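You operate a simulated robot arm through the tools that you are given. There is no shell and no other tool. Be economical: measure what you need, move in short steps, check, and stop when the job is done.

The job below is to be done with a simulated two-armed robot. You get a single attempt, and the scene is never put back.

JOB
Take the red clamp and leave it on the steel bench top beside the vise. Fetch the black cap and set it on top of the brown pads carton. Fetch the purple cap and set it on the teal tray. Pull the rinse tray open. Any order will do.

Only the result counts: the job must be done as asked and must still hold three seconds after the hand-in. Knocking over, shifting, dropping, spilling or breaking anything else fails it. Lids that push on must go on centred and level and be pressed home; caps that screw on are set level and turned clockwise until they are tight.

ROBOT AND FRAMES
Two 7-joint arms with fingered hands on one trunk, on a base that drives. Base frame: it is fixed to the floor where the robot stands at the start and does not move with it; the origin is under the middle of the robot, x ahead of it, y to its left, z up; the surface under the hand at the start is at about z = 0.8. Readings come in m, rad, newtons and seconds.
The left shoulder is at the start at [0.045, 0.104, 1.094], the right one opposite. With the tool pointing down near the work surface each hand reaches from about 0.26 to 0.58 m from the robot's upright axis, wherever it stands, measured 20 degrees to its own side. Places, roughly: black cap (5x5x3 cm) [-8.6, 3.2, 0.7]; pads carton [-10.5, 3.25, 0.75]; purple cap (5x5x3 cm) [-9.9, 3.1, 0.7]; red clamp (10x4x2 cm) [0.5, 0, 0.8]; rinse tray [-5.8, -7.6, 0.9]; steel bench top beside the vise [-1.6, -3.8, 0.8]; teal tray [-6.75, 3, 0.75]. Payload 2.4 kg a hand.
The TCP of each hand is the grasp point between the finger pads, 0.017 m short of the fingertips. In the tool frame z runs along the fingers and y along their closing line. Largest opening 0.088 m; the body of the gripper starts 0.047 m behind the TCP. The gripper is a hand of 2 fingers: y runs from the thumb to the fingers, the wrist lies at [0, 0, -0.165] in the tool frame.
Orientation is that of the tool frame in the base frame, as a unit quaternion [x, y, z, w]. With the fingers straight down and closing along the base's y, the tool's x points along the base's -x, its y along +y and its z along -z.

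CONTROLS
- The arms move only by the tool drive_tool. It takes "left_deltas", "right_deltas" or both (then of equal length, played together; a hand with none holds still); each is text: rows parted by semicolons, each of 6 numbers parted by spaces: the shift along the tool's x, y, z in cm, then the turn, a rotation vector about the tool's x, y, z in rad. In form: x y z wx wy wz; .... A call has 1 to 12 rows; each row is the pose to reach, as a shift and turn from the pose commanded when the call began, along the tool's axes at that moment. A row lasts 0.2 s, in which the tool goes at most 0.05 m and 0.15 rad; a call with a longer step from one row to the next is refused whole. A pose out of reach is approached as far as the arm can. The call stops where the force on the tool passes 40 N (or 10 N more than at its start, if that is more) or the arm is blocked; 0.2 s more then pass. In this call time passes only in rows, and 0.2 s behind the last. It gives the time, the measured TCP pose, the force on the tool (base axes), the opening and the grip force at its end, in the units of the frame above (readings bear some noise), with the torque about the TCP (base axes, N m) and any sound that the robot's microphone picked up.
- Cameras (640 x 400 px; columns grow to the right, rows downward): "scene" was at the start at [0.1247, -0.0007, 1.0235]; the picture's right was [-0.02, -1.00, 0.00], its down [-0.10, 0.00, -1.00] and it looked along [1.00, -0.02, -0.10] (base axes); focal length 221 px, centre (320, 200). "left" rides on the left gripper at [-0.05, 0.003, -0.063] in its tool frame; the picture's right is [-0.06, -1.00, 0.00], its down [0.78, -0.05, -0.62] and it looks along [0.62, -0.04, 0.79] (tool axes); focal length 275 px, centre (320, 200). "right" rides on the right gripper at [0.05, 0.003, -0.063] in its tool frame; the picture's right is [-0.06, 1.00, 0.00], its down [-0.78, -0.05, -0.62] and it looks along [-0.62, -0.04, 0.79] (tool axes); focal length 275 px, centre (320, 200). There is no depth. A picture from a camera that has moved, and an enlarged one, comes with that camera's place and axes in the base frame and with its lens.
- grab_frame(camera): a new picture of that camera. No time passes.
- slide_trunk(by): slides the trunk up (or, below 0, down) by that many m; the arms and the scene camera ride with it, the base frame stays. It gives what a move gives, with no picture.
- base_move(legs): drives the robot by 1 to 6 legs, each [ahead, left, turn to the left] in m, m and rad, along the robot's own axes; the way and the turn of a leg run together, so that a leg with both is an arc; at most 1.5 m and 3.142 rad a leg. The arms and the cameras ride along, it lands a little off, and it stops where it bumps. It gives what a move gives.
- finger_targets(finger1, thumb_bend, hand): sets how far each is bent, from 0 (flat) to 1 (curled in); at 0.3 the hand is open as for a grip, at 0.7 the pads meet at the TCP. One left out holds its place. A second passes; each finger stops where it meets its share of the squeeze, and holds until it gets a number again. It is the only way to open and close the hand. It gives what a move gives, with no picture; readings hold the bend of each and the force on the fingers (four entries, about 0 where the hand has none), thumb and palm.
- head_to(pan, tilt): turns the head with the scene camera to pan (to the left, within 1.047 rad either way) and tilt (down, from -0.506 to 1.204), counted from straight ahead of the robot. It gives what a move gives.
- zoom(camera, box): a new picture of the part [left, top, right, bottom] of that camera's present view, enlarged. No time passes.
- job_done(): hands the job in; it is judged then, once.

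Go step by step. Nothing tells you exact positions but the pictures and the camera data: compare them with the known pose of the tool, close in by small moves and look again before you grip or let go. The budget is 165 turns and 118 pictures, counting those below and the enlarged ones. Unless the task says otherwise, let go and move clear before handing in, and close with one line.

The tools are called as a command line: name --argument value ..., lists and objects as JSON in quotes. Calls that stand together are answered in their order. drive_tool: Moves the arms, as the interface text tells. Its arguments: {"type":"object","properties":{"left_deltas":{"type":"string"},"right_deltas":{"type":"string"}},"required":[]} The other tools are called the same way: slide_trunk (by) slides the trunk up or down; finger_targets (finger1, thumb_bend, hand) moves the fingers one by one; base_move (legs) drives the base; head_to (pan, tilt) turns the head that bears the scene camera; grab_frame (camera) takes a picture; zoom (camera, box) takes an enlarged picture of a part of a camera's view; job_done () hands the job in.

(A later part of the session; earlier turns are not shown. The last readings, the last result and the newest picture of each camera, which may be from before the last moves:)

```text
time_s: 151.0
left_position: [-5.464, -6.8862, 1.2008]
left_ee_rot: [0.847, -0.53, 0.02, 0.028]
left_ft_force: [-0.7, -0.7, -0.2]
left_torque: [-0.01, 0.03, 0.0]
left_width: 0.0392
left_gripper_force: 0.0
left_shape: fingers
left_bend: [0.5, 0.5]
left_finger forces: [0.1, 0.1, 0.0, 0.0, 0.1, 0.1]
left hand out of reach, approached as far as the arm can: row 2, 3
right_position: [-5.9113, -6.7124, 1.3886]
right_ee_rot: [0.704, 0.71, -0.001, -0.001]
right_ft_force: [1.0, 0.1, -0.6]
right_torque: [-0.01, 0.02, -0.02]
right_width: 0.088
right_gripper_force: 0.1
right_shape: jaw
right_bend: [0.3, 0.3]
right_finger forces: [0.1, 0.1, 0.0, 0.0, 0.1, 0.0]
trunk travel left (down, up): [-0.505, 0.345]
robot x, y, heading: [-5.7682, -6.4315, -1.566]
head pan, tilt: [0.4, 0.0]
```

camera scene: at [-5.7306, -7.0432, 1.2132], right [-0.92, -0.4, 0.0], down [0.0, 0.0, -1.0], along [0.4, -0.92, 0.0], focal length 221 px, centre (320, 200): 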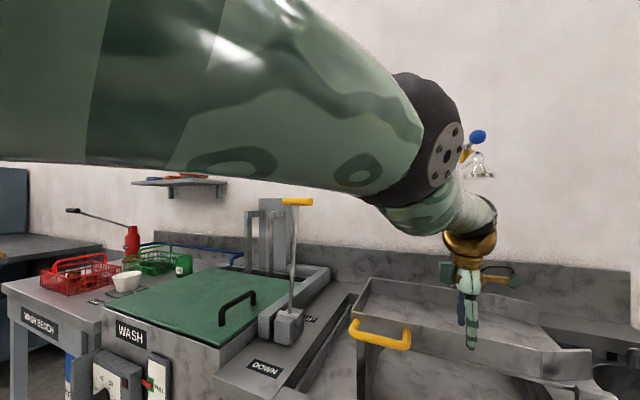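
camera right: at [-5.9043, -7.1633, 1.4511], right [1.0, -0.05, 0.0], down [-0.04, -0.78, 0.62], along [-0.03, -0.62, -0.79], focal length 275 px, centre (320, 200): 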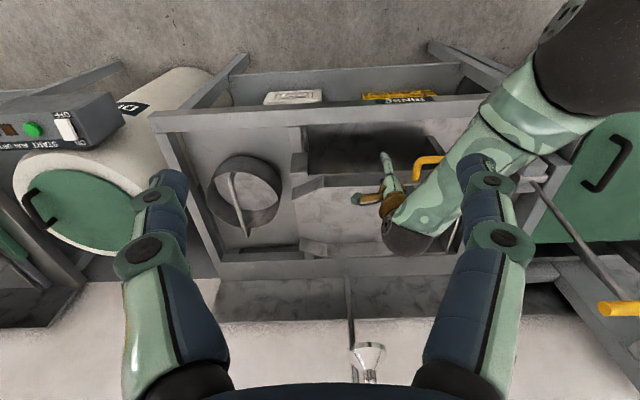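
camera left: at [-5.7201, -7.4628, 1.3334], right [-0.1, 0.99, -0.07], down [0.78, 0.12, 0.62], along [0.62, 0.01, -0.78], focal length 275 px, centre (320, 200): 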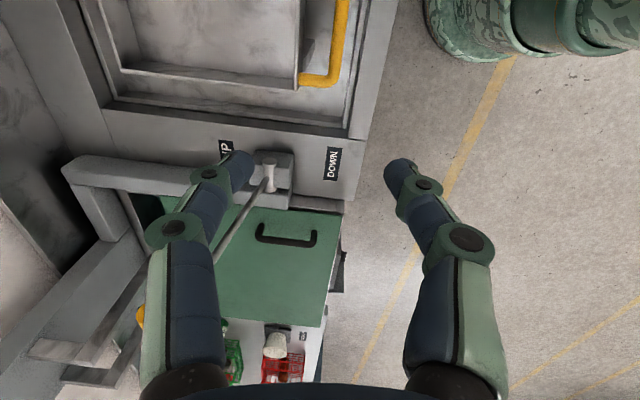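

The elbow is unlocked. I'll turn the hand back so it closes along y, then level it.

drive_tool --left_deltas "0 0 0 0 0 -0.145; 0 0 0 0 0 -0.29; 0 0 0 0 0 -0.435; 0 0 0 0 0 -0.58; 0 0 0 0 0 -0.725; 0 0 0 0 0 -0.87; 0 0 0 0 0 -1.015; 0 0 0 0 0 -1.125"

drive_tool --left_deltas "-2 -0.5 0 0.036 0 0; -4 -1 0 0.072 0 0; -7 -1 0 0.072 0 0; -10 -1 0 0.072 0 0; -13 -1 0 0.072 0 0"

```text
time_s: 152.8
left_position: [-5.4627, -6.8858, 1.2]
left_ee_rot: [0.999, 0.005, 0.002, 0.036]
left_ft_force: [0.2, -0.8, 0.3]
left_torque: [0.01, -0.01, -0.02]
left_width: 0.0394
left_gripper_force: 0.0
left_shape: fingers
left_bend: [0.5, 0.5]
left_finger forces: [0.0, 0.1, 0.0, 0.1, 0.0, 0.0]
right_position: [-5.9115, -6.7123, 1.3881]
right_ee_rot: [0.705, 0.71, -0.001, 0.001]
right_ft_force: [-0.1, -0.4, -0.5]
right_torque: [-0.04, 0.0, 0.0]
right_width: 0.0881
right_gripper_force: 0.1
right_shape: jaw
right_bend: [0.3, 0.3]
right_finger forces: [0.1, 0.0, 0.0, 0.1, 0.0, 0.0]
trunk travel left (down, up): [-0.505, 0.345]
robot x, y, heading: [-5.7709, -6.4309, -1.56]
head pan, tilt: [0.4, 0.0]
```

```text
time_s: 154.0
left_position: [-5.5945, -6.8746, 1.2013]
left_ee_rot: [1.0, 0.004, 0.003, -0.001]
left_ft_force: [0.4, 0.1, -0.3]
left_torque: [-0.03, 0.0, 0.0]
left_width: 0.0391
left_gripper_force: 0.0
left_shape: fingers
left_bend: [0.5, 0.5]
left_finger forces: [0.0, 0.0, 0.1, 0.1, 0.0, 0.1]
right_position: [-5.9119, -6.7115, 1.3892]
right_ee_rot: [0.704, 0.71, 0.0, 0.0]
right_ft_force: [0.3, -0.1, 0.4]
right_torque: [-0.02, 0.0, 0.0]
right_width: 0.0878
right_gripper_force: 0.1
right_shape: jaw
right_bend: [0.3, 0.3]
right_finger forces: [0.1, 0.0, 0.0, 0.0, 0.0, 0.0]
trunk travel left (down, up): [-0.505, 0.345]
robot x, y, heading: [-5.7717, -6.4312, -1.56]
head pan, tilt: [0.4, 0.0]
```

The arm is healthy and the hand is level. I'll drive in so it sits above the handle.

base_move --legs '[[0.58, -0.08, 0]]'

drive_tool --left_deltas "0 0 4 0 0 0; 0 0 8 0 0 0; 0 0 12 0 0 0"

head_to --pan 0.3 --tilt 0.45

grab_frame --camera "scene"

grab_frame --camera "left"

```text
time_s: 157.4
left_position: [-5.6709, -7.4753, 1.2011]
left_ee_rot: [1.0, 0.0, 0.003, -0.001]
left_ft_force: [-0.3, 1.0, 1.0]
left_torque: [-0.04, 0.03, -0.01]
left_width: 0.0394
left_gripper_force: 0.0
left_shape: fingers
left_bend: [0.5, 0.5]
left_finger forces: [0.0, 0.1, 0.1, 0.0, 0.1, 0.0]
right_position: [-5.9888, -7.3106, 1.3898]
right_ee_rot: [0.706, 0.709, 0.0, 0.001]
right_ft_force: [0.5, 0.3, -0.2]
right_torque: [0.02, -0.02, 0.01]
right_width: 0.0879
right_gripper_force: 0.1
right_shape: jaw
right_bend: [0.3, 0.3]
right_finger forces: [0.0, 0.0, 0.0, 0.0, 0.0, 0.0]
trunk travel left (down, up): [-0.505, 0.345]
robot x, y, heading: [-5.8495, -7.034, -1.564]
head pan, tilt: [0.4, 0.0]
```

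```text
time_s: 158.2
left_position: [-5.6695, -7.474, 1.0794]
left_ee_rot: [1.0, 0.0, 0.003, 0.0]
left_ft_force: [-0.4, 0.5, -0.3]
left_torque: [-0.03, 0.01, 0.0]
left_width: 0.0394
left_gripper_force: 0.0
left_shape: fingers
left_bend: [0.5, 0.5]
left_finger forces: [0.0, 0.1, 0.0, 0.0, 0.0, 0.0]
right_position: [-5.989, -7.3104, 1.3879]
right_ee_rot: [0.706, 0.709, -0.001, -0.001]
right_ft_force: [-0.8, 0.2, 0.0]
right_torque: [0.02, 0.02, -0.01]
right_width: 0.0879
right_gripper_force: 0.1
right_shape: jaw
right_bend: [0.3, 0.3]
right_finger forces: [0.0, 0.0, 0.1, 0.0, 0.1, 0.0]
trunk travel left (down, up): [-0.505, 0.345]
robot x, y, heading: [-5.8437, -7.0286, -1.567]
head pan, tilt: [0.4, 0.0]
```

```text
time_s: 159.1
left_position: [-5.6697, -7.4744, 1.0811]
left_ee_rot: [1.0, 0.0, 0.002, 0.0]
left_ft_force: [0.0, 0.0, 1.0]
left_torque: [-0.02, -0.02, 0.01]
left_width: 0.0393
left_gripper_force: 0.0
left_shape: fingers
left_bend: [0.5, 0.5]
left_finger forces: [0.1, 0.0, 0.1, 0.1, 0.0, 0.0]
right_position: [-5.9884, -7.3096, 1.3889]
right_ee_rot: [0.706, 0.709, -0.001, 0.0]
right_ft_force: [0.3, 0.8, 0.6]
right_torque: [0.0, 0.02, 0.01]
right_width: 0.0879
right_gripper_force: 0.2
right_shape: jaw
right_bend: [0.3, 0.3]
right_finger forces: [0.1, 0.0, 0.1, 0.1, 0.0, 0.1]
trunk travel left (down, up): [-0.505, 0.345]
robot x, y, heading: [-5.846, -7.0364, -1.568]
head pan, tilt: [0.3, 0.45]
```

```text
74 pictures are left
camera scene: at [-5.8192, -7.1467, 1.1717], right [-0.95, -0.3, 0.0], down [-0.13, 0.41, -0.9], along [0.27, -0.86, -0.43], focal length 221 px, centre (320, 200)
```

scene: 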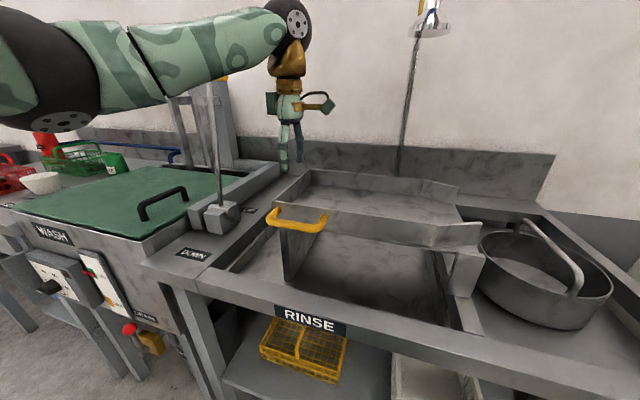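

```text
73 pictures are left
camera left: at [-5.7209, -7.4779, 1.1428], right [-0.06, 1.0, 0.0], down [0.78, 0.05, 0.62], along [0.62, 0.04, -0.78], focal length 275 px, centre (320, 200)
```

left: 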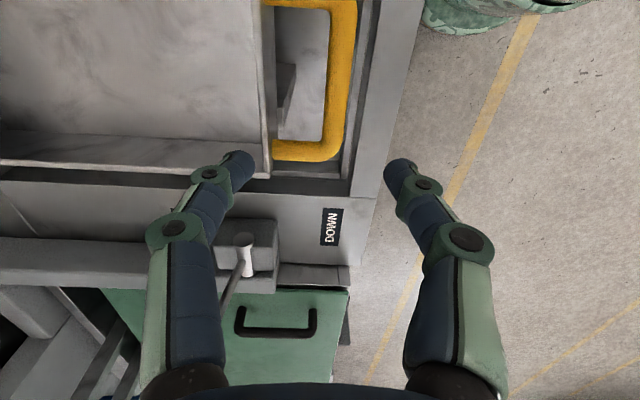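

The bar centre is at y ≈ -7.461, so I'll shift 1.3 cm toward me and lower the fingers around it.

drive_tool --left_deltas "0 -1.3 3 0 0 0; 0 -1.3 6 0 0 0; 0 -1.3 9 0 0 0; 0 -1.3 11 0 0 0; 0 -1.3 12.4 0 0 0"

grab_frame --camera "left"

```text
time_s: 160.3
left_position: [-5.6706, -7.4624, 0.9565]
left_ee_rot: [1.0, 0.001, 0.003, 0.001]
left_ft_force: [0.4, -0.2, 0.8]
left_torque: [-0.01, 0.0, 0.02]
left_width: 0.0392
left_gripper_force: 0.0
left_shape: fingers
left_bend: [0.5, 0.5]
left_finger forces: [0.0, 0.0, 0.0, 0.1, 0.0, 0.1]
right_position: [-5.9887, -7.3094, 1.389]
right_ee_rot: [0.706, 0.708, -0.001, 0.0]
right_ft_force: [-0.6, -0.7, 0.3]
right_torque: [0.01, 0.03, -0.01]
right_width: 0.0878
right_gripper_force: 0.1
right_shape: jaw
right_bend: [0.3, 0.3]
right_finger forces: [0.0, 0.1, 0.1, 0.0, 0.0, 0.1]
trunk travel left (down, up): [-0.505, 0.345]
robot x, y, heading: [-5.8474, -7.0312, -1.567]
head pan, tilt: [0.3, 0.45]
```

```text
72 pictures are left
camera left: at [-5.7216, -7.4656, 1.0185], right [-0.06, 1.0, 0.0], down [0.78, 0.05, 0.62], along [0.62, 0.04, -0.78], focal length 275 px, centre (320, 200)
```

left: 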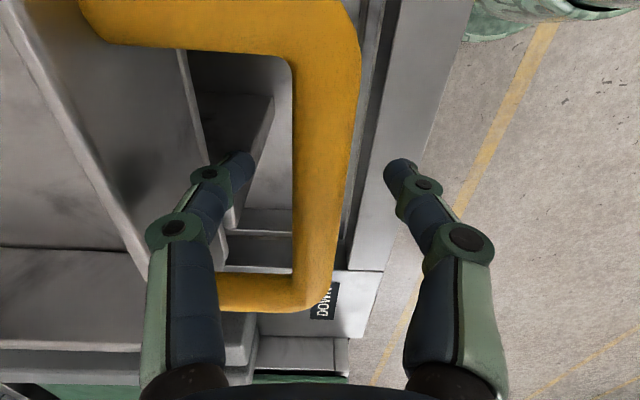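

Both fingers straddle the bar, one of them in the gap. I'll close on it.

finger_targets --hand "left" --finger1 0.7 --thumb_bend 0.7

drive_tool --left_deltas "0 -0.5 0 0 0 0; 0 -1 0 0 0 0; 0 -1.5 0 0 0 0; 0 -2 0 0 0 0; 0 -2.5 0 0 0 0; 0 -3 0 0 0 0"

grab_frame --camera "scene"

```text
time_s: 161.3
left_position: [-5.6695, -7.4623, 0.956]
left_ee_rot: [1.0, 0.0, 0.002, 0.0]
left_ft_force: [-0.1, 1.6, -1.8]
left_torque: [-0.01, 0.0, -0.03]
left_width: 0.0023
left_gripper_force: 1.0
left_shape: fingers
left_bend: [0.67, 0.68]
left_finger forces: [1.5, 0.0, 0.0, 0.1, 2.2, 0.1]
right_position: [-5.9891, -7.3108, 1.3883]
right_ee_rot: [0.706, 0.709, -0.001, -0.001]
right_ft_force: [0.0, -0.3, 0.2]
right_torque: [0.03, 0.0, -0.03]
right_width: 0.0878
right_gripper_force: 0.1
right_shape: jaw
right_bend: [0.3, 0.3]
right_finger forces: [0.0, 0.0, 0.1, 0.0, 0.0, 0.1]
trunk travel left (down, up): [-0.505, 0.345]
robot x, y, heading: [-5.8471, -7.032, -1.57]
head pan, tilt: [0.3, 0.45]
```

```text
time_s: 162.7
left_position: [-5.6705, -7.4352, 0.9569]
left_ee_rot: [1.0, 0.0, 0.004, 0.001]
left_ft_force: [-2.0, -14.9, -2.8]
left_torque: [0.0, 0.0, -0.02]
left_width: 0.0273
left_gripper_force: 8.2
left_shape: fingers
left_bend: [0.48, 0.7]
left_finger forces: [15.9, 0.0, 0.0, 0.0, 0.1, 0.1]
right_position: [-5.989, -7.3132, 1.3883]
right_ee_rot: [0.705, 0.709, 0.0, -0.001]
right_ft_force: [0.4, 1.7, 0.0]
right_torque: [0.03, 0.03, 0.01]
right_width: 0.088
right_gripper_force: 0.0
right_shape: jaw
right_bend: [0.3, 0.3]
right_finger forces: [0.0, 0.0, 0.0, 0.0, 0.1, 0.0]
trunk travel left (down, up): [-0.505, 0.345]
robot x, y, heading: [-5.8478, -7.0321, -1.569]
head pan, tilt: [0.3, 0.45]
```

```text
71 pictures are left
camera scene: at [-5.8194, -7.1489, 1.1714], right [-0.95, -0.3, 0.0], down [-0.13, 0.42, -0.9], along [0.27, -0.86, -0.44], focal length 221 px, centre (320, 200)
```

scene: 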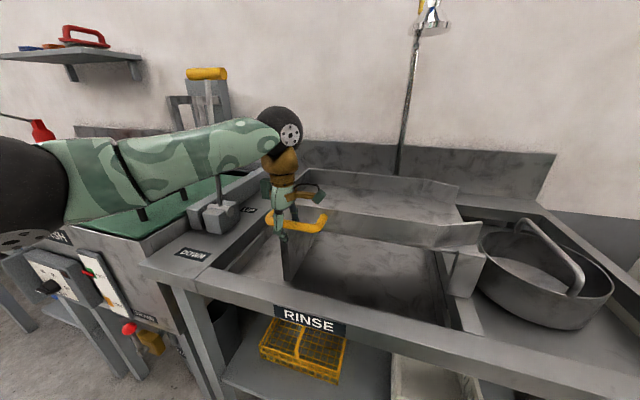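

The inner finger is loaded with 16 N on the bar but the tray hasn't moved yet. I'll pull a bit further and watch the force and the picture.

drive_tool --left_deltas "0 -0.5 0 0 0 0; 0 -1 0 0 0 0; 0 -1.5 0 0 0 0; 0 -2 0 0 0 0"

grab_frame --camera "left"

grab_frame --camera "scene"

```text
time_s: 163.7
left_position: [-5.67, -7.4167, 0.9556]
left_ee_rot: [1.0, 0.001, 0.004, -0.001]
left_ft_force: [-1.5, -33.7, -8.6]
left_torque: [0.47, -0.01, -0.09]
left_width: 0.0486
left_gripper_force: 14.6
left_shape: fingers
left_bend: [0.3, 0.7]
left_finger forces: [29.5, 0.1, 0.1, 0.0, 0.1, 0.0]
right_position: [-5.9893, -7.3163, 1.3873]
right_ee_rot: [0.706, 0.708, 0.001, -0.003]
right_ft_force: [0.3, 0.2, 0.3]
right_torque: [-0.03, -0.02, -0.01]
right_width: 0.0881
right_gripper_force: 0.0
right_shape: jaw
right_bend: [0.3, 0.3]
right_finger forces: [0.1, 0.0, 0.0, 0.0, 0.0, 0.1]
trunk travel left (down, up): [-0.505, 0.345]
robot x, y, heading: [-5.85, -7.0298, -1.566]
head pan, tilt: [0.3, 0.45]
```

```text
70 pictures are left
camera left: at [-5.7209, -7.4199, 1.0178], right [-0.06, 1.0, 0.0], down [0.78, 0.05, 0.62], along [0.62, 0.04, -0.78], focal length 275 px, centre (320, 200)
```

left: 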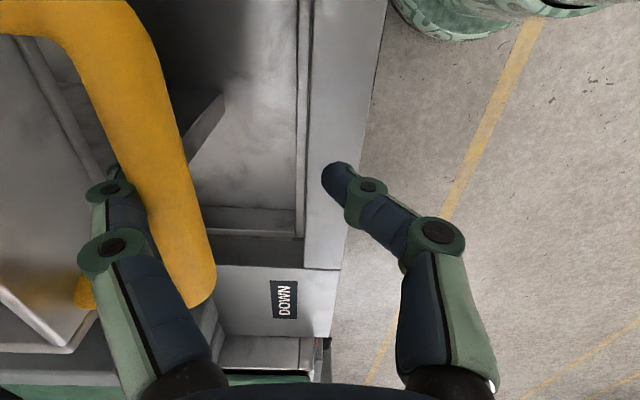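

```text
69 pictures are left
camera scene: at [-5.8192, -7.1515, 1.1711], right [-0.95, -0.3, 0.0], down [-0.13, 0.42, -0.9], along [0.27, -0.86, -0.44], focal length 221 px, centre (320, 200)
```

scene: 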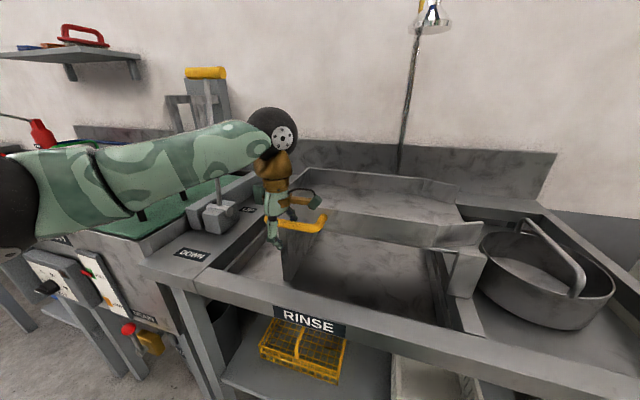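

With 33 N along +y the tray doesn't budge, so it may move another way. I'll go back to centre on the bar, grip it firmly, and test gently in other directions.

drive_tool --left_deltas "0 1.5 0 0 0 0; 0 3 0 0 0 0; 0 4.6 0 0 0 0"

finger_targets --hand "left" --finger1 0.9 --thumb_bend 0.9

zoom --camera "scene" --box '[220, 150, 500, 325]'

```text
time_s: 164.5
left_position: [-5.6699, -7.4562, 0.9537]
left_ee_rot: [1.0, 0.0, 0.003, -0.001]
left_ft_force: [0.5, -2.4, -1.0]
left_torque: [0.0, 0.01, 0.01]
left_width: 0.0029
left_gripper_force: 1.1
left_shape: fingers
left_bend: [0.65, 0.7]
left_finger forces: [2.4, 0.0, 0.0, 0.1, 0.0, 0.0]
right_position: [-5.9889, -7.312, 1.3884]
right_ee_rot: [0.706, 0.709, 0.0, -0.001]
right_ft_force: [0.7, 0.4, -0.5]
right_torque: [0.01, 0.03, -0.01]
right_width: 0.0882
right_gripper_force: 0.1
right_shape: jaw
right_bend: [0.3, 0.3]
right_finger forces: [0.0, 0.1, 0.0, 0.0, 0.0, 0.1]
trunk travel left (down, up): [-0.505, 0.345]
robot x, y, heading: [-5.8482, -7.0337, -1.573]
head pan, tilt: [0.3, 0.45]
```

```text
time_s: 165.5
left_position: [-5.6707, -7.4571, 0.9556]
left_ee_rot: [1.0, -0.001, 0.003, 0.0]
left_ft_force: [-0.3, 3.2, -10.2]
left_torque: [0.06, 0.02, -0.01]
left_width: 0.0001
left_gripper_force: 12.4
left_shape: fingers
left_bend: [0.79, 0.78]
left_finger forces: [12.9, 0.0, 0.0, 0.1, 11.8, 0.0]
right_position: [-5.9888, -7.3112, 1.3885]
right_ee_rot: [0.705, 0.709, -0.001, 0.0]
right_ft_force: [-0.1, 0.8, -0.1]
right_torque: [-0.03, 0.01, 0.03]
right_width: 0.0882
right_gripper_force: 0.0
right_shape: jaw
right_bend: [0.3, 0.3]
right_finger forces: [0.0, 0.0, 0.0, 0.0, 0.0, 0.0]
trunk travel left (down, up): [-0.505, 0.345]
robot x, y, heading: [-5.848, -7.0318, -1.565]
head pan, tilt: [0.3, 0.45]
```

```text
2.29 times, centred on (360, 238) of scene
camera zoom: at [-5.8191, -7.1469, 1.1716], right [-0.95, -0.3, 0.0], down [-0.13, 0.42, -0.9], along [0.27, -0.86, -0.44], focal length 505 px, centre (229, 114)
```

zoom: 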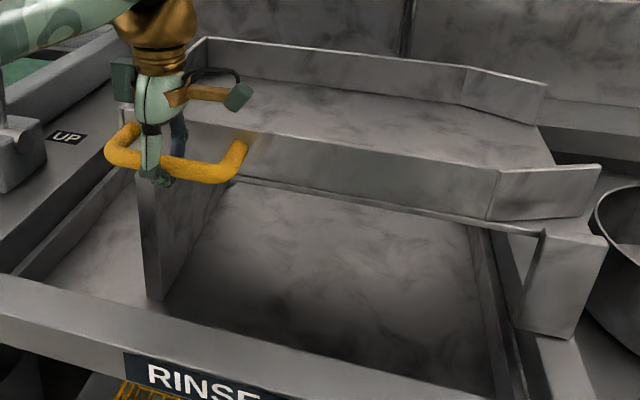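

The tray rests on two plates running along y, like runners, so it should slide toward me. Now with a firm grip I'll pull again.

drive_tool --left_deltas "0 -0.5 0 0 0 0; 0 -1 0 0 0 0; 0 -1.5 0 0 0 0; 0 -2 0 0 0 0; 0 -2.5 0 0 0 0; 0 -3 0 0 0 0; 0 -3.5 0 0 0 0"

zoom --camera "scene" --box '[220, 150, 500, 325]'

```text
time_s: 167.1
left_position: [-5.672, -7.4327, 0.9581]
left_ee_rot: [1.0, 0.001, 0.002, 0.005]
left_ft_force: [-0.8, -33.9, -8.1]
left_torque: [0.42, 0.0, -0.03]
left_width: 0.0066
left_gripper_force: 17.3
left_shape: fingers
left_bend: [0.76, 0.9]
left_finger forces: [35.0, 0.1, 0.1, 0.1, 0.1, 0.0]
right_position: [-5.9892, -7.3168, 1.3873]
right_ee_rot: [0.707, 0.708, 0.0, -0.001]
right_ft_force: [-0.6, -1.1, -0.3]
right_torque: [0.0, -0.01, -0.03]
right_width: 0.0878
right_gripper_force: 0.1
right_shape: jaw
right_bend: [0.3, 0.3]
right_finger forces: [0.0, 0.0, 0.0, 0.0, 0.1, 0.0]
trunk travel left (down, up): [-0.505, 0.345]
robot x, y, heading: [-5.8487, -7.0323, -1.569]
head pan, tilt: [0.3, 0.45]
stopped in row 7 (left hand): the force on the tool passed its limit at 40 N (the readings are from after the stop); the commanded pose is now the measured one
```

```text
2.29 times, centred on (360, 238) of scene
camera zoom: at [-5.8194, -7.152, 1.1711], right [-0.95, -0.3, 0.0], down [-0.13, 0.42, -0.9], along [0.27, -0.86, -0.44], focal length 505 px, centre (229, 114)
```

zoom: 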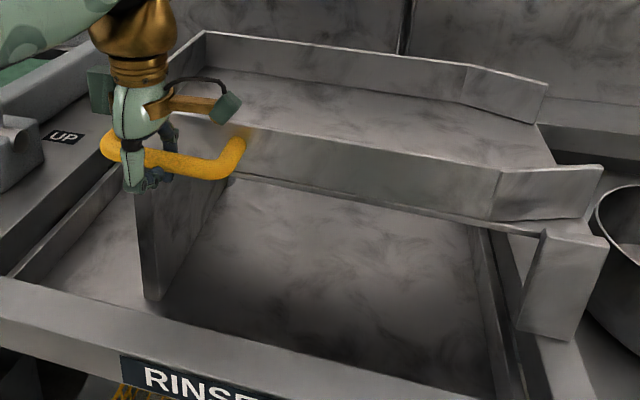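

40 N along +y gives no motion. I'll relax, then test a small lift.

drive_tool --left_deltas "0 1.2 0 0 0 0; 0 2.4 0 0 0 0; 0 2.4 -0.5 0 0 0; 0 2.4 -1 0 0 0; 0 2.4 -1.5 0 0 0; 0 2.4 -2 0 0 0"

zoom --camera "scene" --box '[220, 150, 500, 325]'

```text
time_s: 168.5
left_position: [-5.6725, -7.4496, 0.9773]
left_ee_rot: [1.0, -0.002, 0.001, 0.003]
left_ft_force: [-10.6, 1.5, -11.8]
left_torque: [0.19, -0.01, -0.16]
left_width: 0.0003
left_gripper_force: 15.6
left_shape: fingers
left_bend: [0.79, 0.85]
left_finger forces: [17.2, 0.0, 0.0, 0.1, 13.8, 0.1]
right_position: [-5.9902, -7.3118, 1.3876]
right_ee_rot: [0.706, 0.708, 0.0, 0.0]
right_ft_force: [0.5, -0.8, 0.5]
right_torque: [0.03, -0.01, 0.01]
right_width: 0.0879
right_gripper_force: 0.0
right_shape: jaw
right_bend: [0.3, 0.3]
right_finger forces: [0.0, 0.0, 0.0, 0.1, 0.0, 0.1]
trunk travel left (down, up): [-0.505, 0.345]
robot x, y, heading: [-5.8449, -7.0319, -1.571]
head pan, tilt: [0.3, 0.45]
```

```text
2.29 times, centred on (360, 238) of scene
camera zoom: at [-5.8205, -7.1475, 1.1716], right [-0.95, -0.3, 0.0], down [-0.13, 0.42, -0.9], along [0.27, -0.86, -0.44], focal length 505 px, centre (229, 114)
```

zoom: 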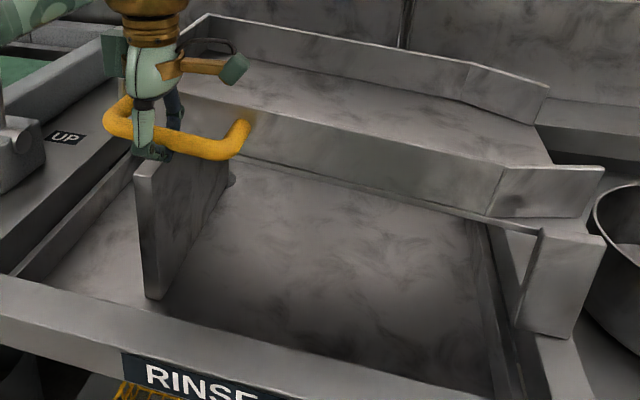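

The tray lifts: it tips up about a hinge at the spout end near x ≈ -5.97, z ≈ 0.94, with only about 12 N. I'll raise the handle along that arc, turning the hand partly with it.

drive_tool --left_deltas "-0.28 0 -2.62 0 0.05 0; -0.9 0 -5.66 0 0.1 0; -1.8 0 -8.62 0 0.15 0; -3 0 -11.5 0 0.2 0; -4.5 0 -14.2 0 0.25 0"

grab_frame --camera "scene"

```text
time_s: 169.7
left_position: [-5.7199, -7.4507, 1.118]
left_ee_rot: [0.992, 0.001, 0.128, 0.002]
left_ft_force: [-2.3, 0.7, -10.7]
left_torque: [0.16, -0.01, -0.04]
left_width: 0.0
left_gripper_force: 7.6
left_shape: fingers
left_bend: [0.79, 0.84]
left_finger forces: [15.4, 0.1, 0.1, 0.0, 0.0, 0.1]
right_position: [-5.9881, -7.3117, 1.387]
right_ee_rot: [0.706, 0.708, 0.0, 0.001]
right_ft_force: [1.1, 0.3, -0.9]
right_torque: [0.02, 0.01, -0.04]
right_width: 0.0879
right_gripper_force: 0.1
right_shape: jaw
right_bend: [0.3, 0.3]
right_finger forces: [0.1, 0.0, 0.0, 0.1, 0.0, 0.1]
trunk travel left (down, up): [-0.505, 0.345]
robot x, y, heading: [-5.8489, -7.0308, -1.564]
head pan, tilt: [0.3, 0.45]
```

```text
65 pictures are left
camera scene: at [-5.8196, -7.1475, 1.1716], right [-0.95, -0.3, 0.0], down [-0.13, 0.42, -0.9], along [0.27, -0.86, -0.44], focal length 221 px, centre (320, 200)
```

scene: 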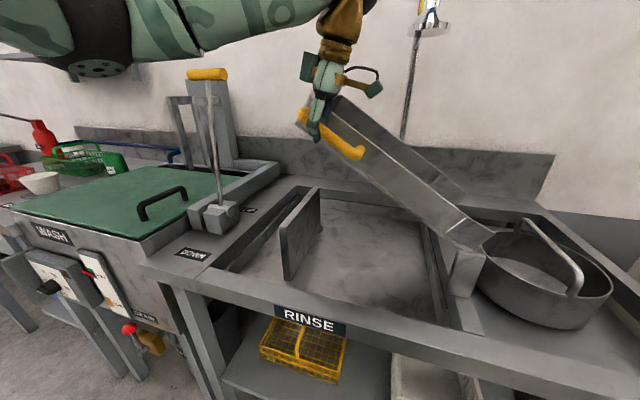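

It tips nicely. I'll move the right hand aside and keep raising the handle along the arc to find the end stop.

drive_tool --right_deltas "0 -4 0 0 0 0; 0 -8 0 0 0 0; 0 -12 0 0 0 0"

drive_tool --left_deltas "-1.06 0 -2.91 0 0.05 0; -2.41 0 -5.7 0 0.1 0; -4.03 0 -8.34 0 0.15 0; -5.92 0 -10.8 0 0.2 0; -8.02 0 -13.1 0 0.25 0"

grab_frame --camera "scene"

```text
time_s: 170.5
left_position: [-5.7172, -7.4514, 1.1181]
left_ee_rot: [0.992, 0.002, 0.127, 0.004]
left_ft_force: [1.8, -0.3, -3.5]
left_torque: [0.06, 0.01, 0.03]
left_width: 0.0
left_gripper_force: 0.1
left_shape: fingers
left_bend: [0.79, 0.84]
left_finger forces: [0.7, 0.2, 0.0, 0.1, 0.1, 0.0]
right_position: [-6.1101, -7.3116, 1.3906]
right_ee_rot: [0.705, 0.709, 0.0, -0.001]
right_ft_force: [0.1, -0.4, -0.7]
right_torque: [0.01, -0.02, 0.0]
right_width: 0.088
right_gripper_force: 0.1
right_shape: jaw
right_bend: [0.3, 0.3]
right_finger forces: [0.2, 0.0, 0.0, 0.0, 0.0, 0.0]
trunk travel left (down, up): [-0.505, 0.345]
robot x, y, heading: [-5.8475, -7.0335, -1.57]
head pan, tilt: [0.3, 0.45]
```

```text
time_s: 171.3
left_position: [-5.7722, -7.4527, 1.1842]
left_ee_rot: [0.978, 0.006, 0.207, -0.003]
left_ft_force: [15.3, -4.7, -23.7]
left_torque: [0.23, -0.03, 0.17]
left_width: 0.0
left_gripper_force: 17.0
left_shape: fingers
left_bend: [0.77, 0.79]
left_finger forces: [24.0, 0.1, 0.1, 0.0, 10.7, 0.0]
right_position: [-6.1068, -7.3139, 1.3899]
right_ee_rot: [0.705, 0.709, -0.001, -0.002]
right_ft_force: [-0.1, -0.1, -0.8]
right_torque: [0.0, -0.02, -0.01]
right_width: 0.088
right_gripper_force: 0.0
right_shape: jaw
right_bend: [0.3, 0.3]
right_finger forces: [0.0, 0.0, 0.0, 0.0, 0.1, 0.1]
trunk travel left (down, up): [-0.505, 0.345]
robot x, y, heading: [-5.8458, -7.0333, -1.564]
head pan, tilt: [0.3, 0.45]
stopped in row 4 (left hand): the force on the tool passed its limit at 51 N (the readings are from after the stop); the commanded pose is now the measured one
```

```text
64 pictures are left
camera scene: at [-5.8171, -7.1485, 1.1712], right [-0.95, -0.3, 0.0], down [-0.13, 0.42, -0.9], along [0.27, -0.86, -0.44], focal length 221 px, centre (320, 200)
```

scene: 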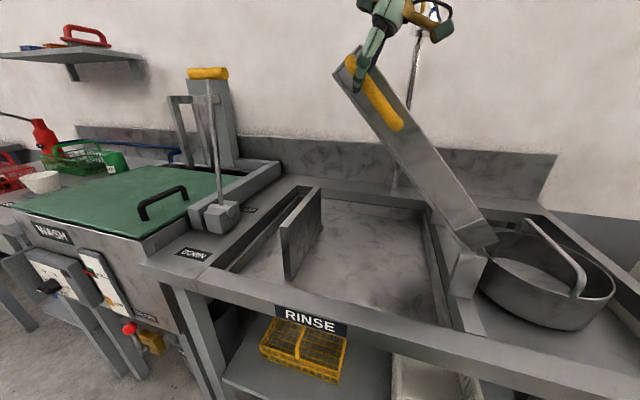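

The tray has hit its stop, steeply tipped, and earlier it held by itself while I paused. I'll relieve the pressure, open the fingers, and check that it stays.

drive_tool --left_deltas "0.2 0 0.3 0 0 0; 0.3 0 0.5 0 0 0"

finger_targets --hand "left" --finger1 0.5 --thumb_bend 0.5

grab_frame --camera "scene"

grab_frame --camera "left"

```text
time_s: 171.9
left_position: [-5.769, -7.4516, 1.1825]
left_ee_rot: [0.979, 0.005, 0.205, -0.001]
left_ft_force: [3.9, -4.2, -12.9]
left_torque: [0.15, 0.01, 0.02]
left_width: 0.0
left_gripper_force: 7.9
left_shape: fingers
left_bend: [0.78, 0.81]
left_finger forces: [16.1, 0.0, 0.1, 0.1, 0.0, 0.0]
right_position: [-6.1082, -7.3141, 1.3896]
right_ee_rot: [0.706, 0.708, -0.001, 0.0]
right_ft_force: [0.2, -1.3, 0.3]
right_torque: [0.0, 0.0, -0.04]
right_width: 0.0879
right_gripper_force: 0.0
right_shape: jaw
right_bend: [0.3, 0.3]
right_finger forces: [0.1, 0.1, 0.0, 0.1, 0.0, 0.0]
trunk travel left (down, up): [-0.505, 0.345]
robot x, y, heading: [-5.8492, -7.0309, -1.566]
head pan, tilt: [0.3, 0.45]
```

```text
time_s: 172.9
left_position: [-5.7704, -7.4507, 1.1814]
left_ee_rot: [0.979, 0.006, 0.206, -0.001]
left_ft_force: [0.5, 0.1, -0.1]
left_torque: [0.01, 0.01, -0.02]
left_width: 0.0389
left_gripper_force: 0.1
left_shape: fingers
left_bend: [0.5, 0.5]
left_finger forces: [0.1, 0.0, 0.0, 0.1, 0.0, 0.1]
right_position: [-6.1103, -7.3128, 1.3894]
right_ee_rot: [0.706, 0.709, 0.0, 0.0]
right_ft_force: [-0.1, 0.0, -0.3]
right_torque: [0.03, -0.01, 0.0]
right_width: 0.088
right_gripper_force: 0.1
right_shape: jaw
right_bend: [0.3, 0.3]
right_finger forces: [0.0, 0.0, 0.0, 0.1, 0.0, 0.0]
trunk travel left (down, up): [-0.505, 0.345]
robot x, y, heading: [-5.8487, -7.0359, -1.569]
head pan, tilt: [0.3, 0.45]
```

```text
63 pictures are left
camera scene: at [-5.8194, -7.1469, 1.1717], right [-0.95, -0.3, 0.0], down [-0.13, 0.42, -0.9], along [0.27, -0.86, -0.44], focal length 221 px, centre (320, 200)
```

scene: 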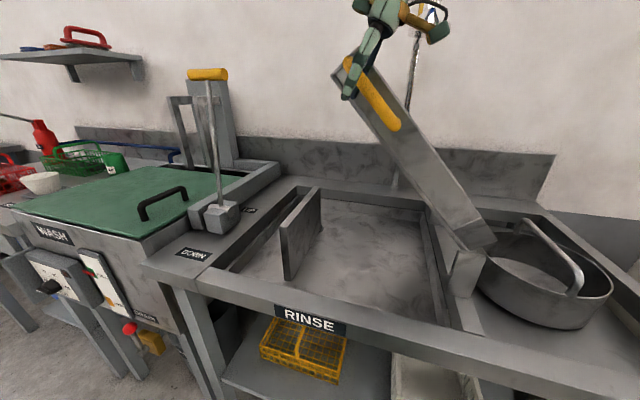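

```text
62 pictures are left
camera left: at [-5.842, -7.4543, 1.2203], right [-0.07, 1.0, -0.03], down [0.47, 0.05, 0.88], along [0.88, 0.05, -0.47], focal length 275 px, centre (320, 200)
```

left: 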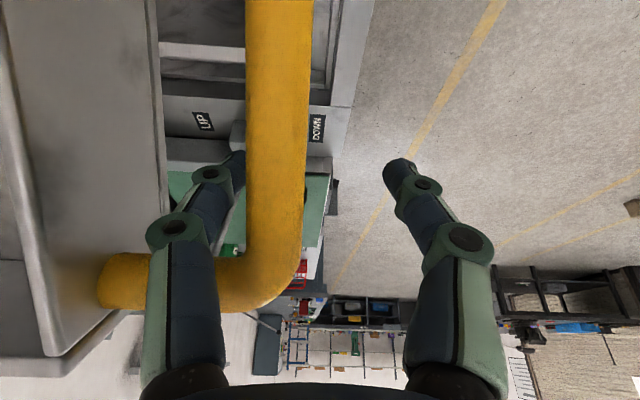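

The tray stays up with the fingers open. I'll withdraw the hand along its own axis, clear of the handle, then back off.

drive_tool --left_deltas "0 0 -2 0 0 0; 0 0 -4 0 0 0; 0 0 -6 0 0 0; 0 0 -8 0 0 0"

grab_frame --camera "left"

```text
time_s: 173.9
left_position: [-5.8013, -7.4509, 1.2582]
left_ee_rot: [0.979, 0.005, 0.205, -0.001]
left_ft_force: [0.7, 0.5, -0.7]
left_torque: [0.02, 0.02, -0.03]
left_width: 0.0386
left_gripper_force: 0.1
left_shape: fingers
left_bend: [0.5, 0.5]
left_finger forces: [0.0, 0.0, 0.0, 0.1, 0.0, 0.1]
right_position: [-6.1097, -7.3115, 1.3896]
right_ee_rot: [0.706, 0.709, 0.0, 0.001]
right_ft_force: [0.4, -0.5, 0.5]
right_torque: [-0.02, -0.03, -0.01]
right_width: 0.0881
right_gripper_force: 0.0
right_shape: jaw
right_bend: [0.3, 0.3]
right_finger forces: [0.0, 0.1, 0.0, 0.1, 0.1, 0.0]
trunk travel left (down, up): [-0.505, 0.345]
robot x, y, heading: [-5.8455, -7.0311, -1.569]
head pan, tilt: [0.3, 0.45]
```

```text
61 pictures are left
camera left: at [-5.8728, -7.4556, 1.2953], right [-0.07, 1.0, -0.03], down [0.47, 0.05, 0.88], along [0.88, 0.05, -0.47], focal length 275 px, centre (320, 200)
```

left: 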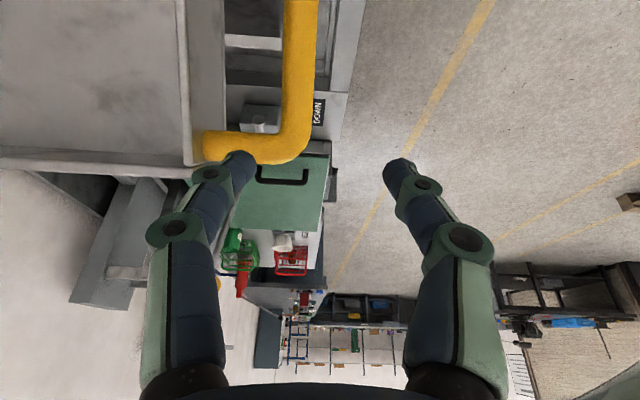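

The fingertips are now above the handle. I'll rise a little more, then back straight out and check the tray.

drive_tool --left_deltas "0 0 -1.5 0 0 0; 0 0 -3 0 0 0"

base_move --legs '[[-0.6, 0, 0]]'

drive_tool --left_deltas "3 0 1 0 -0.14 0; 6 0 2 0 -0.28 0; 9 -3 5 0 -0.41 0"

drive_tool --left_deltas "0 0 0 0 0 -0.14; 0 0 0 0 0 -0.28; 0 0 0 0 0 -0.42; 0 0 0 0 0 -0.56; 0 0 0 0 0 -0.7; 0 0 0 0 0 -0.84; 0 0 0 0 0 -0.98; 0 0 0 0 0 -1.12; 0 0 0 0 0 -1.26; 0 0 0 0 0 -1.4; 0 0 0 0 0 -1.57"

grab_frame --camera "scene"

```text
time_s: 174.6
left_position: [-5.815, -7.4519, 1.2849]
left_ee_rot: [0.978, 0.004, 0.206, -0.001]
left_ft_force: [-0.5, 0.7, 0.1]
left_torque: [0.03, 0.02, -0.02]
left_width: 0.0386
left_gripper_force: 0.1
left_shape: fingers
left_bend: [0.5, 0.5]
left_finger forces: [0.0, 0.1, 0.0, 0.1, 0.0, 0.0]
right_position: [-6.1096, -7.3123, 1.3898]
right_ee_rot: [0.706, 0.708, 0.0, 0.001]
right_ft_force: [0.4, -0.3, 0.1]
right_torque: [0.02, 0.02, 0.0]
right_width: 0.088
right_gripper_force: 0.1
right_shape: jaw
right_bend: [0.3, 0.3]
right_finger forces: [0.1, 0.1, 0.0, 0.0, 0.0, 0.1]
trunk travel left (down, up): [-0.505, 0.345]
robot x, y, heading: [-5.8459, -7.0352, -1.567]
head pan, tilt: [0.3, 0.45]
```

```text
time_s: 177.8
left_position: [-5.8179, -6.8741, 1.2857]
left_ee_rot: [0.979, 0.001, 0.206, 0.001]
left_ft_force: [-0.4, 0.0, 0.0]
left_torque: [-0.01, 0.01, 0.0]
left_width: 0.0389
left_gripper_force: 0.1
left_shape: fingers
left_bend: [0.5, 0.5]
left_finger forces: [0.0, 0.1, 0.0, 0.0, 0.1, 0.1]
right_position: [-6.1119, -6.7329, 1.3896]
right_ee_rot: [0.709, 0.705, 0.0, 0.001]
right_ft_force: [0.5, -0.6, 0.0]
right_torque: [-0.04, 0.01, -0.01]
right_width: 0.088
right_gripper_force: 0.0
right_shape: jaw
right_bend: [0.3, 0.3]
right_finger forces: [0.0, 0.1, 0.1, 0.0, 0.0, 0.1]
trunk travel left (down, up): [-0.505, 0.345]
robot x, y, heading: [-5.8437, -6.4562, -1.574]
head pan, tilt: [0.3, 0.45]
```

```text
refused: row 3 steps farther than a row can; nothing moved
```

```text
refused: row 11 steps farther than a row can; nothing moved
```

```text
60 pictures are left
camera scene: at [-5.8202, -6.5702, 1.1717], right [-0.96, -0.29, 0.0], down [-0.13, 0.42, -0.9], along [0.26, -0.86, -0.43], focal length 221 px, centre (320, 200)
```

scene: 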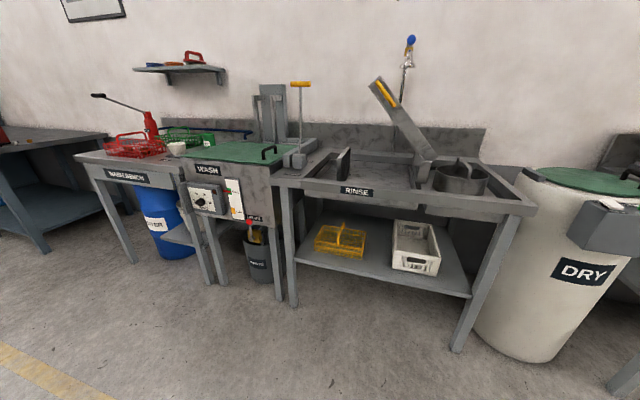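

The tray holds open at its stop, about 50°. Now I'll reset the left arm and turn round to find the way to the caps at y ≈ 3.

drive_tool --left_deltas "3 0 1 0 -0.14 0; 6 0 2 0 -0.28 0; 9 -1 4 0 -0.41 0"

drive_tool --left_deltas "0 0 0 0 0 -0.145; 0 0 0 0 0 -0.29; 0 0 0 0 0 -0.435; 0 0 0 0 0 -0.58; 0 0 0 0 0 -0.725; 0 0 0 0 0 -0.87; 0 0 0 0 0 -1.015; 0 0 0 0 0 -1.16; 0 0 0 0 0 -1.305; 0 0 0 0 0 -1.45; 0 0 0 0 0 -1.57"

base_move --legs '[[-0.3, 0, 0], [0, 0, -3.0]]'

head_to --pan 0 --tilt 0.15

grab_frame --camera "scene"

```text
time_s: 178.6
left_position: [-5.7187, -6.8642, 1.283]
left_ee_rot: [1.0, 0.002, 0.001, 0.001]
left_ft_force: [0.6, -0.5, 0.7]
left_torque: [-0.03, 0.02, -0.01]
left_width: 0.0388
left_gripper_force: 0.1
left_shape: fingers
left_bend: [0.5, 0.5]
left_finger forces: [0.1, 0.0, 0.0, 0.1, 0.1, 0.1]
right_position: [-6.1101, -6.7334, 1.3899]
right_ee_rot: [0.709, 0.705, 0.0, -0.001]
right_ft_force: [0.3, 0.1, 1.0]
right_torque: [0.0, 0.0, -0.03]
right_width: 0.0879
right_gripper_force: 0.1
right_shape: jaw
right_bend: [0.3, 0.3]
right_finger forces: [0.0, 0.0, 0.0, 0.1, 0.1, 0.1]
trunk travel left (down, up): [-0.505, 0.345]
robot x, y, heading: [-5.8494, -6.4564, -1.576]
head pan, tilt: [0.3, 0.45]
```

```text
time_s: 181.0
left_position: [-5.7195, -6.8656, 1.2854]
left_ee_rot: [0.706, 0.708, 0.001, 0.001]
left_ft_force: [-0.3, -0.4, -0.1]
left_torque: [-0.04, 0.03, -0.03]
left_width: 0.0388
left_gripper_force: 0.0
left_shape: fingers
left_bend: [0.5, 0.5]
left_finger forces: [0.0, 0.0, 0.0, 0.1, 0.0, 0.0]
right_position: [-6.1109, -6.7327, 1.3902]
right_ee_rot: [0.709, 0.705, 0.0, 0.0]
right_ft_force: [0.8, 0.5, -0.1]
right_torque: [0.01, 0.02, 0.01]
right_width: 0.088
right_gripper_force: 0.0
right_shape: jaw
right_bend: [0.3, 0.3]
right_finger forces: [0.1, 0.1, 0.1, 0.1, 0.0, 0.0]
trunk travel left (down, up): [-0.505, 0.345]
robot x, y, heading: [-5.8464, -6.4553, -1.579]
head pan, tilt: [0.3, 0.45]
```

```text
time_s: 190.2
left_position: [-6.0103, -5.7659, 1.285]
left_ee_rot: [0.739, -0.674, -0.001, 0.002]
left_ft_force: [-0.2, 0.6, 0.2]
left_torque: [0.0, -0.03, -0.01]
left_width: 0.0387
left_gripper_force: 0.1
left_shape: fingers
left_bend: [0.5, 0.5]
left_finger forces: [0.1, 0.1, 0.0, 0.0, 0.0, 0.0]
right_position: [-5.6078, -5.8617, 1.3897]
right_ee_rot: [0.737, -0.676, 0.0, 0.0]
right_ft_force: [-0.3, -0.2, 0.3]
right_torque: [0.0, 0.02, -0.01]
right_width: 0.0882
right_gripper_force: 0.0
right_shape: jaw
right_bend: [0.3, 0.3]
right_finger forces: [0.1, 0.0, 0.1, 0.0, 0.0, 0.1]
trunk travel left (down, up): [-0.505, 0.345]
robot x, y, heading: [-5.8431, -6.1646, 1.662]
head pan, tilt: [0.3, 0.45]
```

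```text
time_s: 191.0
left_position: [-6.0101, -5.7657, 1.2851]
left_ee_rot: [0.74, -0.673, -0.001, 0.002]
left_ft_force: [0.4, -0.2, 0.0]
left_torque: [0.03, -0.01, -0.03]
left_width: 0.0389
left_gripper_force: 0.1
left_shape: fingers
left_bend: [0.5, 0.5]
left_finger forces: [0.0, 0.1, 0.1, 0.1, 0.1, 0.0]
right_position: [-5.6074, -5.8608, 1.3895]
right_ee_rot: [0.737, -0.676, 0.0, 0.0]
right_ft_force: [-0.8, 0.4, -0.3]
right_torque: [0.02, 0.01, -0.01]
right_width: 0.0879
right_gripper_force: 0.1
right_shape: jaw
right_bend: [0.3, 0.3]
right_finger forces: [0.0, 0.0, 0.0, 0.0, 0.0, 0.1]
trunk travel left (down, up): [-0.505, 0.345]
robot x, y, heading: [-5.8467, -6.1648, 1.657]
head pan, tilt: [0.0, 0.15]
```

```text
59 pictures are left
camera scene: at [-5.8557, -6.0405, 1.1995], right [1.0, 0.09, 0.0], down [0.01, -0.15, -0.99], along [-0.09, 0.98, -0.15], focal length 221 px, centre (320, 200)
```

scene: 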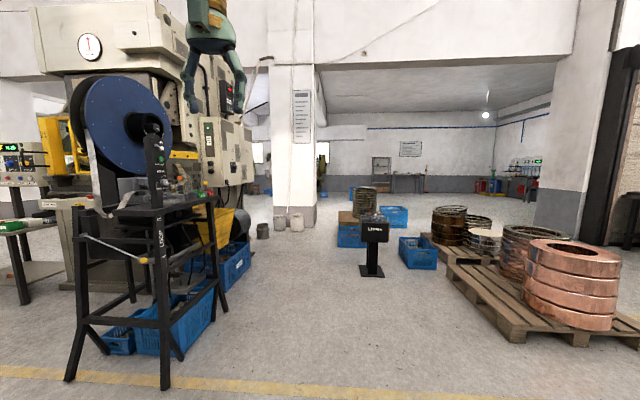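

The direct way north is pinched by crates and a pillar, so I'll take the known aisle at x ≈ -2.9 instead.

base_move --legs '[[0, 0, -1.395], [1.47, 0, 0], [1.47, 0, 0], [0, 0, 1.28], [1.0, 0, 0]]'

```text
time_s: 216.4
left_position: [-3.2205, -4.0407, 1.2858]
left_ee_rot: [0.724, -0.689, -0.001, 0.001]
left_ft_force: [0.0, 0.1, -0.5]
left_torque: [0.01, 0.01, 0.02]
left_width: 0.0384
left_gripper_force: 0.0
left_shape: fingers
left_bend: [0.5, 0.5]
left_finger forces: [0.1, 0.1, 0.0, 0.0, 0.1, 0.1]
right_position: [-2.8223, -4.153, 1.3885]
right_ee_rot: [0.722, -0.692, 0.0, 0.0]
right_ft_force: [0.0, 0.1, -0.2]
right_torque: [-0.02, 0.0, -0.02]
right_width: 0.0879
right_gripper_force: 0.0
right_shape: jaw
right_bend: [0.3, 0.3]
right_finger forces: [0.1, 0.1, 0.0, 0.0, 0.0, 0.0]
trunk travel left (down, up): [-0.505, 0.345]
robot x, y, heading: [-3.0753, -4.4432, 1.61]
head pan, tilt: [0.0, 0.15]
```

base_move --legs '[[0, 0, -0.105], [1.2, 0, 0], [1.2, 0, 0], [1.2, 0, 0], [0, 0, 0.9]]'

grab_frame --camera "scene"

```text
time_s: 236.6
left_position: [-3.3322, -0.7224, 1.2846]
left_ee_rot: [0.938, -0.346, -0.001, 0.001]
left_ft_force: [0.7, 0.6, -0.4]
left_torque: [-0.04, 0.02, 0.01]
left_width: 0.0388
left_gripper_force: 0.0
left_shape: fingers
left_bend: [0.5, 0.5]
left_finger forces: [0.0, 0.1, 0.0, 0.0, 0.1, 0.0]
right_position: [-2.977, -0.5095, 1.3893]
right_ee_rot: [0.937, -0.349, 0.001, 0.0]
right_ft_force: [-0.1, -0.1, 0.6]
right_torque: [-0.05, -0.01, 0.01]
right_width: 0.0879
right_gripper_force: 0.1
right_shape: jaw
right_bend: [0.3, 0.3]
right_finger forces: [0.1, 0.0, 0.0, 0.0, 0.0, 0.0]
trunk travel left (down, up): [-0.505, 0.345]
robot x, y, heading: [-2.9388, -0.8904, 2.429]
head pan, tilt: [0.0, 0.15]
```

```text
58 pictures are left
camera scene: at [-3.0287, -0.8115, 1.1996], right [0.65, 0.76, 0.0], down [0.11, -0.1, -0.99], along [-0.75, 0.65, -0.15], focal length 221 px, centre (320, 200)
```

scene: 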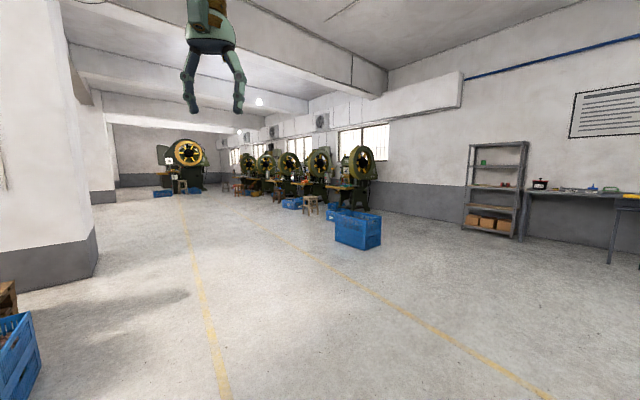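

The row of presses with the trays runs along the wall at y ≈ 3, and a blue crate stands at about [-5.0, 1.6]. I'll drive to about [-6.3, 1.5] and face the presses.

base_move --legs '[[0, 0, 0.094], [1.37, 0, 0], [1.37, 0, 0], [1.37, 0, 0], [0, 0, -0.4]]'

grab_frame --camera "scene"

```text
time_s: 258.1
left_position: [-6.6383, 1.7585, 1.2853]
left_ee_rot: [0.876, -0.483, -0.001, 0.002]
left_ft_force: [0.2, 1.1, -0.3]
left_torque: [0.01, -0.03, 0.03]
left_width: 0.0385
left_gripper_force: 0.0
left_shape: fingers
left_bend: [0.5, 0.5]
left_finger forces: [0.1, 0.1, 0.0, 0.1, 0.1, 0.0]
right_position: [-6.2368, 1.8568, 1.3886]
right_ee_rot: [0.874, -0.485, -0.001, 0.0]
right_ft_force: [0.1, -0.7, -0.1]
right_torque: [0.01, -0.02, 0.03]
right_width: 0.088
right_gripper_force: 0.1
right_shape: jaw
right_bend: [0.3, 0.3]
right_finger forces: [0.0, 0.0, 0.1, 0.0, 0.0, 0.0]
trunk travel left (down, up): [-0.505, 0.345]
robot x, y, heading: [-6.3116, 1.4814, 2.125]
head pan, tilt: [0.0, 0.15]
```

```text
57 pictures are left
camera scene: at [-6.3759, 1.5838, 1.1996], right [0.85, 0.53, 0.0], down [0.08, -0.13, -0.99], along [-0.52, 0.84, -0.15], focal length 221 px, centre (320, 200)
```

scene: 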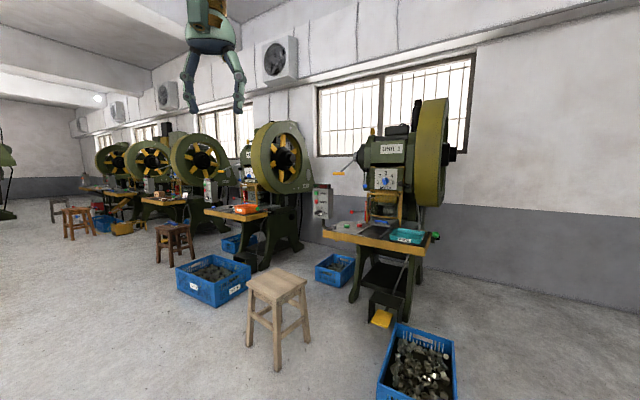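

Press 1 carries the teal tray on its table, and more stations run off to the left. I'll zoom on both groups.

zoom --camera "scene" --box '[300, 150, 460, 270]'

zoom --camera "scene" --box '[70, 140, 310, 260]'

```text
3.33 times, centred on (380, 210) of scene
camera zoom: at [-6.3759, 1.5838, 1.1996], right [0.85, 0.53, 0.0], down [0.08, -0.13, -0.99], along [-0.52, 0.84, -0.15], focal length 736 px, centre (120, 167)
```

zoom: 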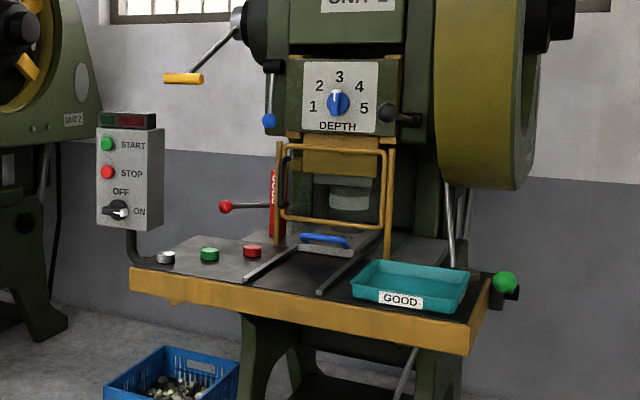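

```text
2.67 times, centred on (190, 200) of scene
camera zoom: at [-6.3759, 1.5838, 1.1996], right [0.85, 0.53, 0.0], down [0.08, -0.13, -0.99], along [-0.52, 0.84, -0.15], focal length 589 px, centre (667, 200)
```

zoom: 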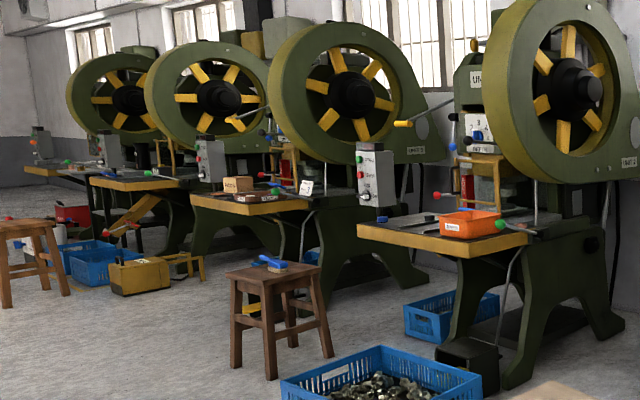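

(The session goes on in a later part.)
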